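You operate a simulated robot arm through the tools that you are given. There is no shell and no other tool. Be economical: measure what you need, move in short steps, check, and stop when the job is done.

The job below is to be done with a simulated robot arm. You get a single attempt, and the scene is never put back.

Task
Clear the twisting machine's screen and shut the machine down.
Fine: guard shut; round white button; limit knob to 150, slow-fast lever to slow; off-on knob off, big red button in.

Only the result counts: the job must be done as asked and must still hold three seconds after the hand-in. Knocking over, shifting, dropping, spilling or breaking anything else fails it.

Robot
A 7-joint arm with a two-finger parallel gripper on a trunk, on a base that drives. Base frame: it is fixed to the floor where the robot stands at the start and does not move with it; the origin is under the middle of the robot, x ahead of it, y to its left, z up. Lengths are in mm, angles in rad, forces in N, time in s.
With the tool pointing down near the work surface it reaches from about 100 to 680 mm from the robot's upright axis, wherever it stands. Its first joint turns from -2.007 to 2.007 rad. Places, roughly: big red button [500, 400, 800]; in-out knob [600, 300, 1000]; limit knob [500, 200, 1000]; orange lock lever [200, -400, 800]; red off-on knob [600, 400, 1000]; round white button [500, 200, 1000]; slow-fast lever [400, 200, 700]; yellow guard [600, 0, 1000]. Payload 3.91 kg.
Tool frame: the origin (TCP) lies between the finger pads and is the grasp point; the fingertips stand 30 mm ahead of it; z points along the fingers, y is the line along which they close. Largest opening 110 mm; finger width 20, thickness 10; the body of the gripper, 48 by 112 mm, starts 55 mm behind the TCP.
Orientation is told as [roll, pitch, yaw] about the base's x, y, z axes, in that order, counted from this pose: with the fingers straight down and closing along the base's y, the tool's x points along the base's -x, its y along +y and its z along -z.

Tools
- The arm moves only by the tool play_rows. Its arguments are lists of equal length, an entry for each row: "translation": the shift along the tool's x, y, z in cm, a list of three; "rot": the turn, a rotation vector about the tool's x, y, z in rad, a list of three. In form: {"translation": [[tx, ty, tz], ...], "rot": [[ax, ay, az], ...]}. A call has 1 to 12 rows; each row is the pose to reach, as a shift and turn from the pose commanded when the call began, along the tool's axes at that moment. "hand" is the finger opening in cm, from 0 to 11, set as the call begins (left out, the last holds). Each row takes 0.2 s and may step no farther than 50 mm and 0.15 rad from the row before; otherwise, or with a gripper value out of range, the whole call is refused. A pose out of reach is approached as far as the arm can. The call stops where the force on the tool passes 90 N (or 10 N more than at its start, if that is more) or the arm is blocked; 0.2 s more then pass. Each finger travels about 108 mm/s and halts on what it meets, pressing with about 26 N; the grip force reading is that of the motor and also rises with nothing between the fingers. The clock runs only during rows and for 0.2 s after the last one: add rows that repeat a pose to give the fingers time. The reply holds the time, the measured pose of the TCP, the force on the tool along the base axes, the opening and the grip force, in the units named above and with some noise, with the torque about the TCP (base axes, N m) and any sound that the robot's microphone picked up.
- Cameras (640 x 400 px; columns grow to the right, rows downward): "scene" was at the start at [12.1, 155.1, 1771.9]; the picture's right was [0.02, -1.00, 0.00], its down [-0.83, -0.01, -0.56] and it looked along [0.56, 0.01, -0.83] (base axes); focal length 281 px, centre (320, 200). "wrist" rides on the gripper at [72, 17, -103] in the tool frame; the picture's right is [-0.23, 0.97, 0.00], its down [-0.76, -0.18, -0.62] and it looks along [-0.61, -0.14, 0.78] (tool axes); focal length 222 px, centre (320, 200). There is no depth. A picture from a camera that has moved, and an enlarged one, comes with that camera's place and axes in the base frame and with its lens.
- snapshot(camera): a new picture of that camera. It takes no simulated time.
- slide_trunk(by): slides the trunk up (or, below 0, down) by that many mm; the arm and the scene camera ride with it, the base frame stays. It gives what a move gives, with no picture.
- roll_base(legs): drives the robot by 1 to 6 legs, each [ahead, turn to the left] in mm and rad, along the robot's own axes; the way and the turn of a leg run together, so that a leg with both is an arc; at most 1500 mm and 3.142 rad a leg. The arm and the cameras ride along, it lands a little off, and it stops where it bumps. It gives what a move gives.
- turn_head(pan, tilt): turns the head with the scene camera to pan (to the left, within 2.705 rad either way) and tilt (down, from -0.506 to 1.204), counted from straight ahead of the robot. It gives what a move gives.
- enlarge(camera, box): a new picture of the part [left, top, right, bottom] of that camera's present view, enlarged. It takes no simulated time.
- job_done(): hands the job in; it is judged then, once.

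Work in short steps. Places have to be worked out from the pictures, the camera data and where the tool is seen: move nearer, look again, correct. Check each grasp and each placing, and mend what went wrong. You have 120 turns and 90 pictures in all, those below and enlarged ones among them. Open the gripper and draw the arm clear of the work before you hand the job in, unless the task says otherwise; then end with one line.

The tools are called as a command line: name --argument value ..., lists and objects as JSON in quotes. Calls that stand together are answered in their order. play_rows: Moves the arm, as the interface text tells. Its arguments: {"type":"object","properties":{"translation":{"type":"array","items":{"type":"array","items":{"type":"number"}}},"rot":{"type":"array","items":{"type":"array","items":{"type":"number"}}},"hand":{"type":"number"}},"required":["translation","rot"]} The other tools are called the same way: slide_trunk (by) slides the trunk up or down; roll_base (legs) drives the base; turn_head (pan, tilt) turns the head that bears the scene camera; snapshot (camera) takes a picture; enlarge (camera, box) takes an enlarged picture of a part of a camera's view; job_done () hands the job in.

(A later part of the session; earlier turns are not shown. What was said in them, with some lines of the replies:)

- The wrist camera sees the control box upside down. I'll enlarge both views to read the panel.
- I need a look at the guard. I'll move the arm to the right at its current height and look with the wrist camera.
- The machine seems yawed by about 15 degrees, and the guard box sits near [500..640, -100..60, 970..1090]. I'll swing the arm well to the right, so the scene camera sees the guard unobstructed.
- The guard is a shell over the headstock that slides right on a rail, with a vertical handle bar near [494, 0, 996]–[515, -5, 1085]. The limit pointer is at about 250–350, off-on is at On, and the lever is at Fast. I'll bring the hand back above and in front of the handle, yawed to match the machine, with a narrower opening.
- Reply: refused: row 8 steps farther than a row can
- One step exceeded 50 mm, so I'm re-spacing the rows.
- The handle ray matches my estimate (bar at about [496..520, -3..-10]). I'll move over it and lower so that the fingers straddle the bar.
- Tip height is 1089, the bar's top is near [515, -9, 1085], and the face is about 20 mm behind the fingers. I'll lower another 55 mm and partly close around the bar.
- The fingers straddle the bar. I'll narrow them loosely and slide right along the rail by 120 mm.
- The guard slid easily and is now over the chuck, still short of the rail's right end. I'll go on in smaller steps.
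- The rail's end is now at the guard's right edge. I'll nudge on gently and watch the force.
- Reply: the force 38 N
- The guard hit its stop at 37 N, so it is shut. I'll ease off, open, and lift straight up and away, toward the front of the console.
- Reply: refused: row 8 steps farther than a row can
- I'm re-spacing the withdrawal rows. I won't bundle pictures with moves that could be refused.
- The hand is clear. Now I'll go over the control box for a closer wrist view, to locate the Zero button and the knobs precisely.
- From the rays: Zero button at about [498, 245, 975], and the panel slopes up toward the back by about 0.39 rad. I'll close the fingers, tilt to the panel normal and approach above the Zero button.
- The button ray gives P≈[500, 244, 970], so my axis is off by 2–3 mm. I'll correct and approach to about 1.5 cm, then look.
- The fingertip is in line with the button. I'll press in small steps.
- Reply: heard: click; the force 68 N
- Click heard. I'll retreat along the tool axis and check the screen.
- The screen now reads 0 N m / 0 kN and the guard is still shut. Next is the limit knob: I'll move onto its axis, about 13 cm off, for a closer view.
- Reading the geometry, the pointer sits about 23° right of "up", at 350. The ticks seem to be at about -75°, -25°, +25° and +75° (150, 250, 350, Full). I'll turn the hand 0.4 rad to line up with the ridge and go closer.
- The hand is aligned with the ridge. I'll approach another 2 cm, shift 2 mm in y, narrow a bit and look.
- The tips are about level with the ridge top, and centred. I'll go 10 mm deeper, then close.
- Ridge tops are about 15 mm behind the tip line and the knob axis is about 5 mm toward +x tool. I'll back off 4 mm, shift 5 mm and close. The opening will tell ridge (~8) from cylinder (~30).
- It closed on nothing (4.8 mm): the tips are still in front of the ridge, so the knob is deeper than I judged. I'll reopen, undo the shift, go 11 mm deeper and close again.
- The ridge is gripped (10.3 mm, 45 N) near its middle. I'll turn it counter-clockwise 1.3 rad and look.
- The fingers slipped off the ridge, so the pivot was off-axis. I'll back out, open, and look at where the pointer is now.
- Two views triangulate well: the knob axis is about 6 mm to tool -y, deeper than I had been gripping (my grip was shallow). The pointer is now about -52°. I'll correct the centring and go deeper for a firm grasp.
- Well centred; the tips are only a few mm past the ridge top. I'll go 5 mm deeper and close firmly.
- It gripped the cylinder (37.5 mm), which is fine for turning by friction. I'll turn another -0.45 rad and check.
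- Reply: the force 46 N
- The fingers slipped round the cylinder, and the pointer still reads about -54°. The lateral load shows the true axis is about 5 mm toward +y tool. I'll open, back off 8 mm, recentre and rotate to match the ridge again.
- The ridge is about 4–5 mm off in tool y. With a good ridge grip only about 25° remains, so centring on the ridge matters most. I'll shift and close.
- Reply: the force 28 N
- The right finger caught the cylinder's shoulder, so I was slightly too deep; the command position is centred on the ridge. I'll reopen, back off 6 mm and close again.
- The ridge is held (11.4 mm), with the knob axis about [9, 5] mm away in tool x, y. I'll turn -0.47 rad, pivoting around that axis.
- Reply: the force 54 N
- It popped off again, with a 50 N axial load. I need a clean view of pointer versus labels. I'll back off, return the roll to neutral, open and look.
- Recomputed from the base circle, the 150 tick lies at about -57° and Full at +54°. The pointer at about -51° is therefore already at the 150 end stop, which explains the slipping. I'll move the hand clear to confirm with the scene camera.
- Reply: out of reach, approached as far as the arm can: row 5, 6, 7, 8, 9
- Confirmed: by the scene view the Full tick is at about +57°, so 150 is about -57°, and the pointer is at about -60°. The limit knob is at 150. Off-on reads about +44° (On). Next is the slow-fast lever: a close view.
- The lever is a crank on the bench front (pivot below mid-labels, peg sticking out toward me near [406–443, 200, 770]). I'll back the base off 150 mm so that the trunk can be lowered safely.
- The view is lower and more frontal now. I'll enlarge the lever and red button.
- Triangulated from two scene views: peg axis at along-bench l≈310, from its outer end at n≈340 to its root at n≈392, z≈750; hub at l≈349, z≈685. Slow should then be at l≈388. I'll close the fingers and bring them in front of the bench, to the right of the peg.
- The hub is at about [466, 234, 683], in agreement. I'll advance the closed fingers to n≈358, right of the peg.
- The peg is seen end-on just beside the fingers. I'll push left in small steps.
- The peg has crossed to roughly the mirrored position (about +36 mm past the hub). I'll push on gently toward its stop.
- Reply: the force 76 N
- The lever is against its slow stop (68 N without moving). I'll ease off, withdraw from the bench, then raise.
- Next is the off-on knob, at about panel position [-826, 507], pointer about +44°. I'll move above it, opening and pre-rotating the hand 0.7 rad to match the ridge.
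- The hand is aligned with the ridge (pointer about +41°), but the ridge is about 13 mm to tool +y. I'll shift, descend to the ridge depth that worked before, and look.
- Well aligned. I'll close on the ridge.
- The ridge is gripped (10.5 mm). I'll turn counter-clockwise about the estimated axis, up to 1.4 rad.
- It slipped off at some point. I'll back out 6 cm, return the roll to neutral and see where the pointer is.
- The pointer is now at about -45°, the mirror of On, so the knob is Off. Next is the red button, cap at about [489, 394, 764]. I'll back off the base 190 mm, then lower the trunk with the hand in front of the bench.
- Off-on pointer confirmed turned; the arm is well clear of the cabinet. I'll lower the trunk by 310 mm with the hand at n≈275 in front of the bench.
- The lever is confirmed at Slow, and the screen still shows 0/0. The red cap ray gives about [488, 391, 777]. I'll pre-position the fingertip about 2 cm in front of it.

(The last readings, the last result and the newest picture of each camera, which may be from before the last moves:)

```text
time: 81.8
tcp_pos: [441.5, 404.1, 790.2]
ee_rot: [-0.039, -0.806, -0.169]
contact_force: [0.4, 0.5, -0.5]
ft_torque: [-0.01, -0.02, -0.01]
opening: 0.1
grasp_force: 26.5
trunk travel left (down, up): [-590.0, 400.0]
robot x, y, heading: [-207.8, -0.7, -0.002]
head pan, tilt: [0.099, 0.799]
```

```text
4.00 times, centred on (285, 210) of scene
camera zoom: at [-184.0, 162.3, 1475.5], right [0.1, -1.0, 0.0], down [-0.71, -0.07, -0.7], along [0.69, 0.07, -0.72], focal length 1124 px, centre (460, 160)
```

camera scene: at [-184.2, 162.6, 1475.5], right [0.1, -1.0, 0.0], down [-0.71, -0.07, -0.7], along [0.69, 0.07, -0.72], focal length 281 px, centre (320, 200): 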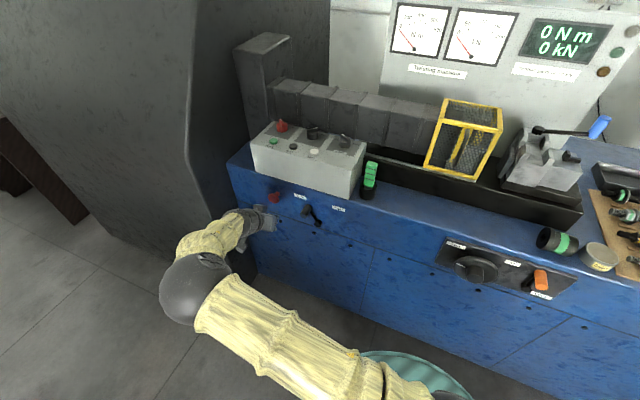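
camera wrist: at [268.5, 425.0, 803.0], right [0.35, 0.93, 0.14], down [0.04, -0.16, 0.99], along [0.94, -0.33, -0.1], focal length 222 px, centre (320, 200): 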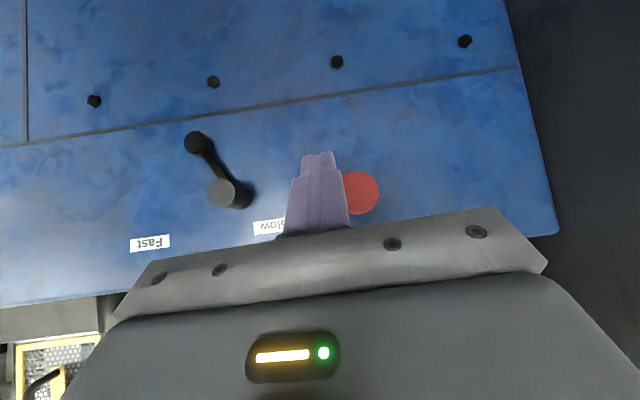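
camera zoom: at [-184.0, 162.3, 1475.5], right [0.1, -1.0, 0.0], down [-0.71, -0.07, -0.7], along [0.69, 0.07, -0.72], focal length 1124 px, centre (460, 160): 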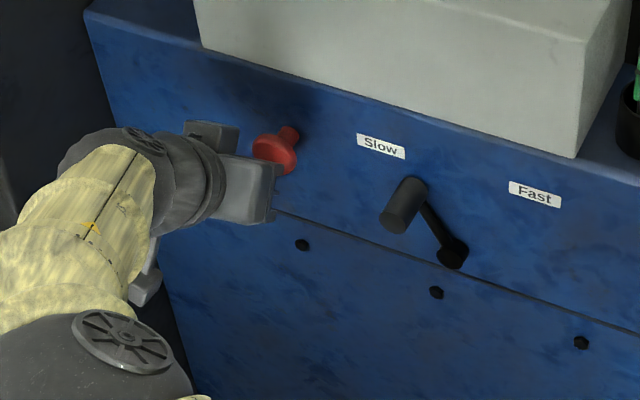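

The fingertip is in front of the cap's centre, within a few mm. I'll press straight into the bench in steps.

play_rows --translation '[[-0.55, -0.4, 0.58], [-1.1, -0.45, 1.16], [-1.52, -0.5, 1.6], [-1.93, -0.53, 2.03], [-2.35, -0.57, 2.47], [-2.76, -0.6, 2.9], [-2.76, -0.6, 2.9]]' --rot '[[0, 0, 0], [0, 0, 0], [0, 0, 0], [0, 0, 0], [0, 0, 0], [0, 0, 0], [0, 0, 0]]'

enlarge --camera "scene" --box '[210, 160, 360, 260]'

```text
time: 83.0
tcp_pos: [458.9, 400.9, 786.6]
ee_rot: [-0.036, -0.791, -0.166]
contact_force: [-36.2, 2.5, 13.4]
ft_torque: [-0.06, 0.17, -0.28]
opening: 0.0
grasp_force: 25.7
trunk travel left (down, up): [-590.0, 400.0]
robot x, y, heading: [-209.9, -2.2, -0.004]
head pan, tilt: [0.099, 0.799]
stopped in row 6: the force on the tool passed its limit at 94 N (the readings are from after the stop); the commanded pose is now the measured one
```

```text
4.00 times, centred on (285, 210) of scene
camera zoom: at [-191.1, 161.9, 1475.9], right [0.1, -1.0, 0.0], down [-0.71, -0.07, -0.7], along [0.7, 0.07, -0.71], focal length 1124 px, centre (460, 160)
```

zoom: 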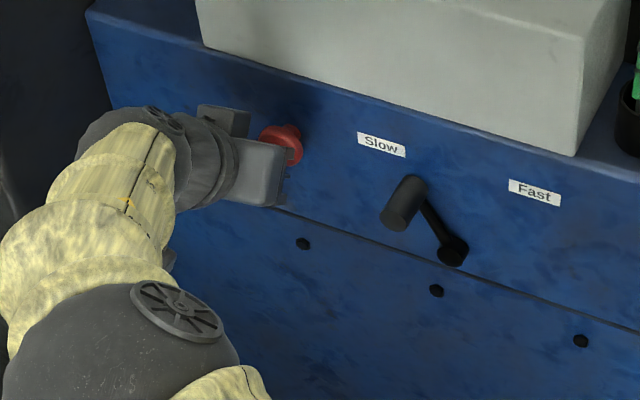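

The force limit was reached at 94 N. I'll back off and check whether the button stayed in.

play_rows --translation '[[1.4, 0.1, -1.45], [3.5, 0.2, -3.5], [5.5, -1, -5.5], [5.5, -1, -5.5]]' --rot '[[0, 0, 0], [0, 0, 0], [0, 0, 0], [0, 0, 0]]'

enlarge --camera "scene" --box '[210, 160, 360, 260]'

```text
time: 84.0
tcp_pos: [385.6, 403.3, 784.4]
ee_rot: [-0.042, -0.793, -0.168]
contact_force: [-0.9, -0.4, 0.5]
ft_torque: [0.01, 0.02, -0.03]
opening: 0.3
grasp_force: 25.6
trunk travel left (down, up): [-590.0, 400.0]
robot x, y, heading: [-210.3, 1.9, -0.003]
head pan, tilt: [0.099, 0.799]
```

```text
4.00 times, centred on (285, 210) of scene
camera zoom: at [-185.6, 162.3, 1475.5], right [0.1, -1.0, 0.0], down [-0.71, -0.07, -0.7], along [0.69, 0.07, -0.72], focal length 1124 px, centre (460, 160)
```

zoom: 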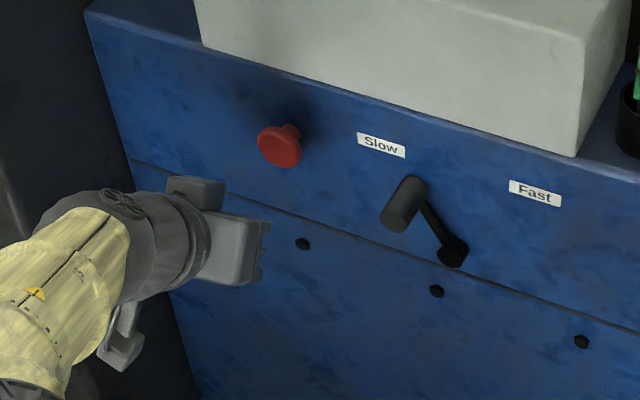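

The stem is visibly shorter (about 8 mm in) and it stays there. I'll check the wrist view to see the centring, and press once more to be sure it is fully home.

enlarge --camera "wrist" --box '[220, 120, 460, 270]'

```text
2.67 times, centred on (340, 195) of wrist
camera zoom: at [266.0, 444.1, 804.3], right [0.35, 0.93, 0.13], down [0.06, -0.16, 0.98], along [0.94, -0.33, -0.11], focal length 592 px, centre (267, 213)
```

zoom: 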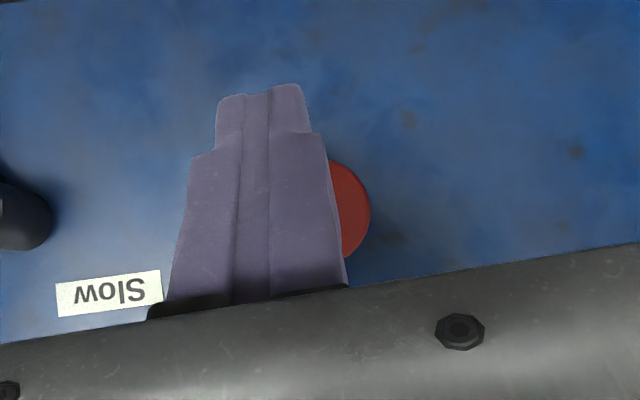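

The cap centre is at l≈503, z≈779. I'll re-aim a bit higher and further left, then press again.

play_rows --translation '[[-1.6, 0.75, 1.3], [-3.2, 0.75, 2.6], [-4.73, 0.75, 3.77], [-5.1, 0.72, 4.13], [-5.4, 0.69, 4.5], [-5.7, 0.66, 4.85], [-6.0, 0.63, 5.2], [-6.3, 0.6, 5.5], [-6.6, 0.58, 5.8], [-6.9, 0.55, 6.1], [-6.9, 0.55, 6.1]]' --rot '[[0, 0, 0], [0, 0, 0], [0, 0, 0], [0, 0, 0], [0, 0, 0], [0, 0, 0], [0, 0, 0], [0, 0, 0], [0, 0, 0], [0, 0, 0], [0, 0, 0]]'

```text
time: 86.1
tcp_pos: [458.6, 399.8, 787.5]
ee_rot: [-0.041, -0.775, -0.162]
contact_force: [-32.8, 2.6, 11.3]
ft_torque: [-0.02, 0.15, -0.26]
opening: 0.0
grasp_force: 25.9
trunk travel left (down, up): [-590.0, 400.0]
robot x, y, heading: [-209.6, -2.3, 0.002]
head pan, tilt: [0.099, 0.799]
stopped in row 10: the force on the tool passed its limit at 94 N (the readings are from after the stop); the commanded pose is now the measured one
```

It stops at exactly the same place (n≈337), so the button is fully home. I'll withdraw the hand and check everything.

play_rows --translation '[[1.4, 0.1, -1.45], [3.5, 0.2, -3.5], [5.5, -1, -5.5], [8, -3, -8], [8, -3, -8]]' --rot '[[0, 0, 0], [0, 0, 0], [0, 0, 0], [0, 0, 0], [0, 0, 0]]' --hand 5

roll_base --legs '[[-150, 0]]'

slide_trunk --by 310

snapshot --camera "scene"

```text
time: 87.3
tcp_pos: [347.9, 386.7, 789.1]
ee_rot: [-0.047, -0.776, -0.162]
contact_force: [0.1, 0.4, 0.7]
ft_torque: [-0.02, 0.0, -0.01]
opening: 49.7
grasp_force: 0.0
trunk travel left (down, up): [-590.0, 400.0]
robot x, y, heading: [-209.8, 0.3, -0.004]
head pan, tilt: [0.099, 0.799]
```

```text
time: 88.8
tcp_pos: [198.2, 388.0, 789.5]
ee_rot: [-0.047, -0.775, -0.163]
contact_force: [0.1, -0.3, -0.3]
ft_torque: [-0.03, -0.03, 0.02]
opening: 50.0
grasp_force: 0.1
trunk travel left (down, up): [-590.0, 400.0]
robot x, y, heading: [-358.2, 0.8, -0.009]
head pan, tilt: [0.099, 0.799]
```

```text
time: 91.9
tcp_pos: [198.2, 388.7, 1099.1]
ee_rot: [-0.048, -0.775, -0.163]
contact_force: [-0.1, 0.3, 0.6]
ft_torque: [0.0, -0.01, 0.0]
opening: 50.0
grasp_force: 0.1
trunk travel left (down, up): [-900.0, 90.0]
robot x, y, heading: [-361.3, 4.4, -0.002]
head pan, tilt: [0.099, 0.799]
```

```text
19 pictures are left
camera scene: at [-336.9, 162.8, 1785.5], right [0.1, -1.0, 0.0], down [-0.71, -0.07, -0.7], along [0.69, 0.07, -0.72], focal length 281 px, centre (320, 200)
```

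scene: 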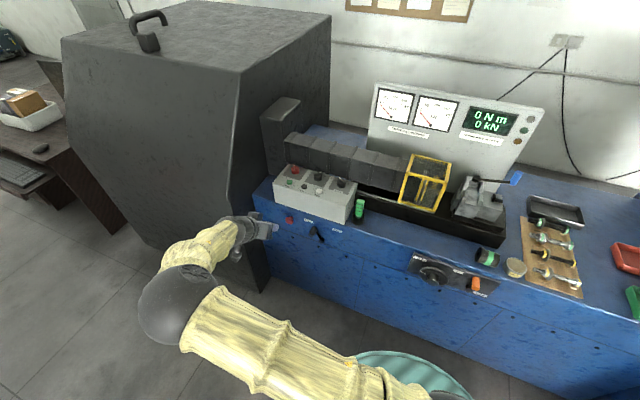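

enlarge --camera "scene" --box '[270, 155, 370, 215]'

enlarge --camera "scene" --box '[370, 80, 550, 250]'

enlarge --camera "scene" --box '[260, 195, 360, 255]'

```text
6.40 times, centred on (320, 185) of scene
camera zoom: at [-336.9, 162.8, 1785.5], right [0.1, -1.0, 0.0], down [-0.71, -0.07, -0.7], along [0.69, 0.07, -0.72], focal length 1799 px, centre (320, 296)
```

zoom: 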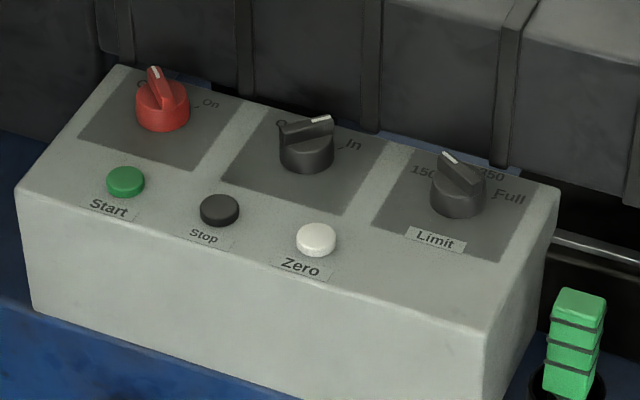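

```text
2.35 times, centred on (460, 165) of scene
camera zoom: at [-336.9, 162.8, 1785.5], right [0.1, -1.0, 0.0], down [-0.71, -0.07, -0.7], along [0.69, 0.07, -0.72], focal length 661 px, centre (-9, 282)
```

zoom: 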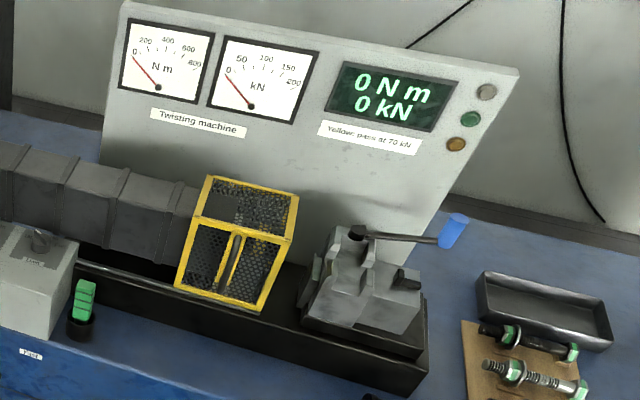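

```text
6.40 times, centred on (310, 225) of scene
camera zoom: at [-336.9, 162.8, 1785.5], right [0.1, -1.0, 0.0], down [-0.71, -0.07, -0.7], along [0.69, 0.07, -0.72], focal length 1799 px, centre (384, 40)
```

zoom: 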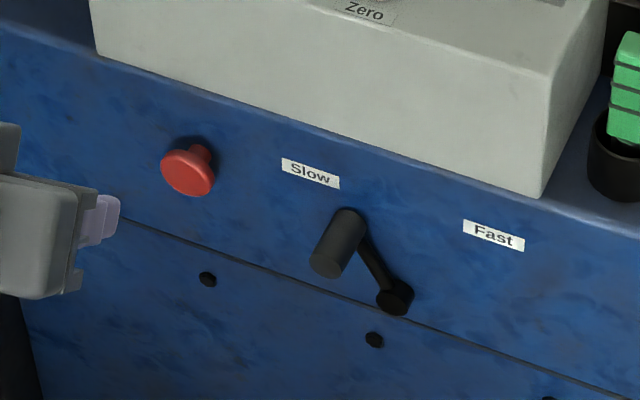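

Everything checks out: guard shut at its stop, screen 0/0, limit at 150, off-on at Off, lever at Slow, red button pressed home. The hand is open and clear, so I'm handing in.

job_done

```text
The job is handed in.
```

The job is handed in: the guard is shut, the screen reads 0 N m / 0 kN, the limit knob is at 150, the lever is at slow, the off-on knob is off, and the red button is pushed in to its stop, though I heard no click from it.
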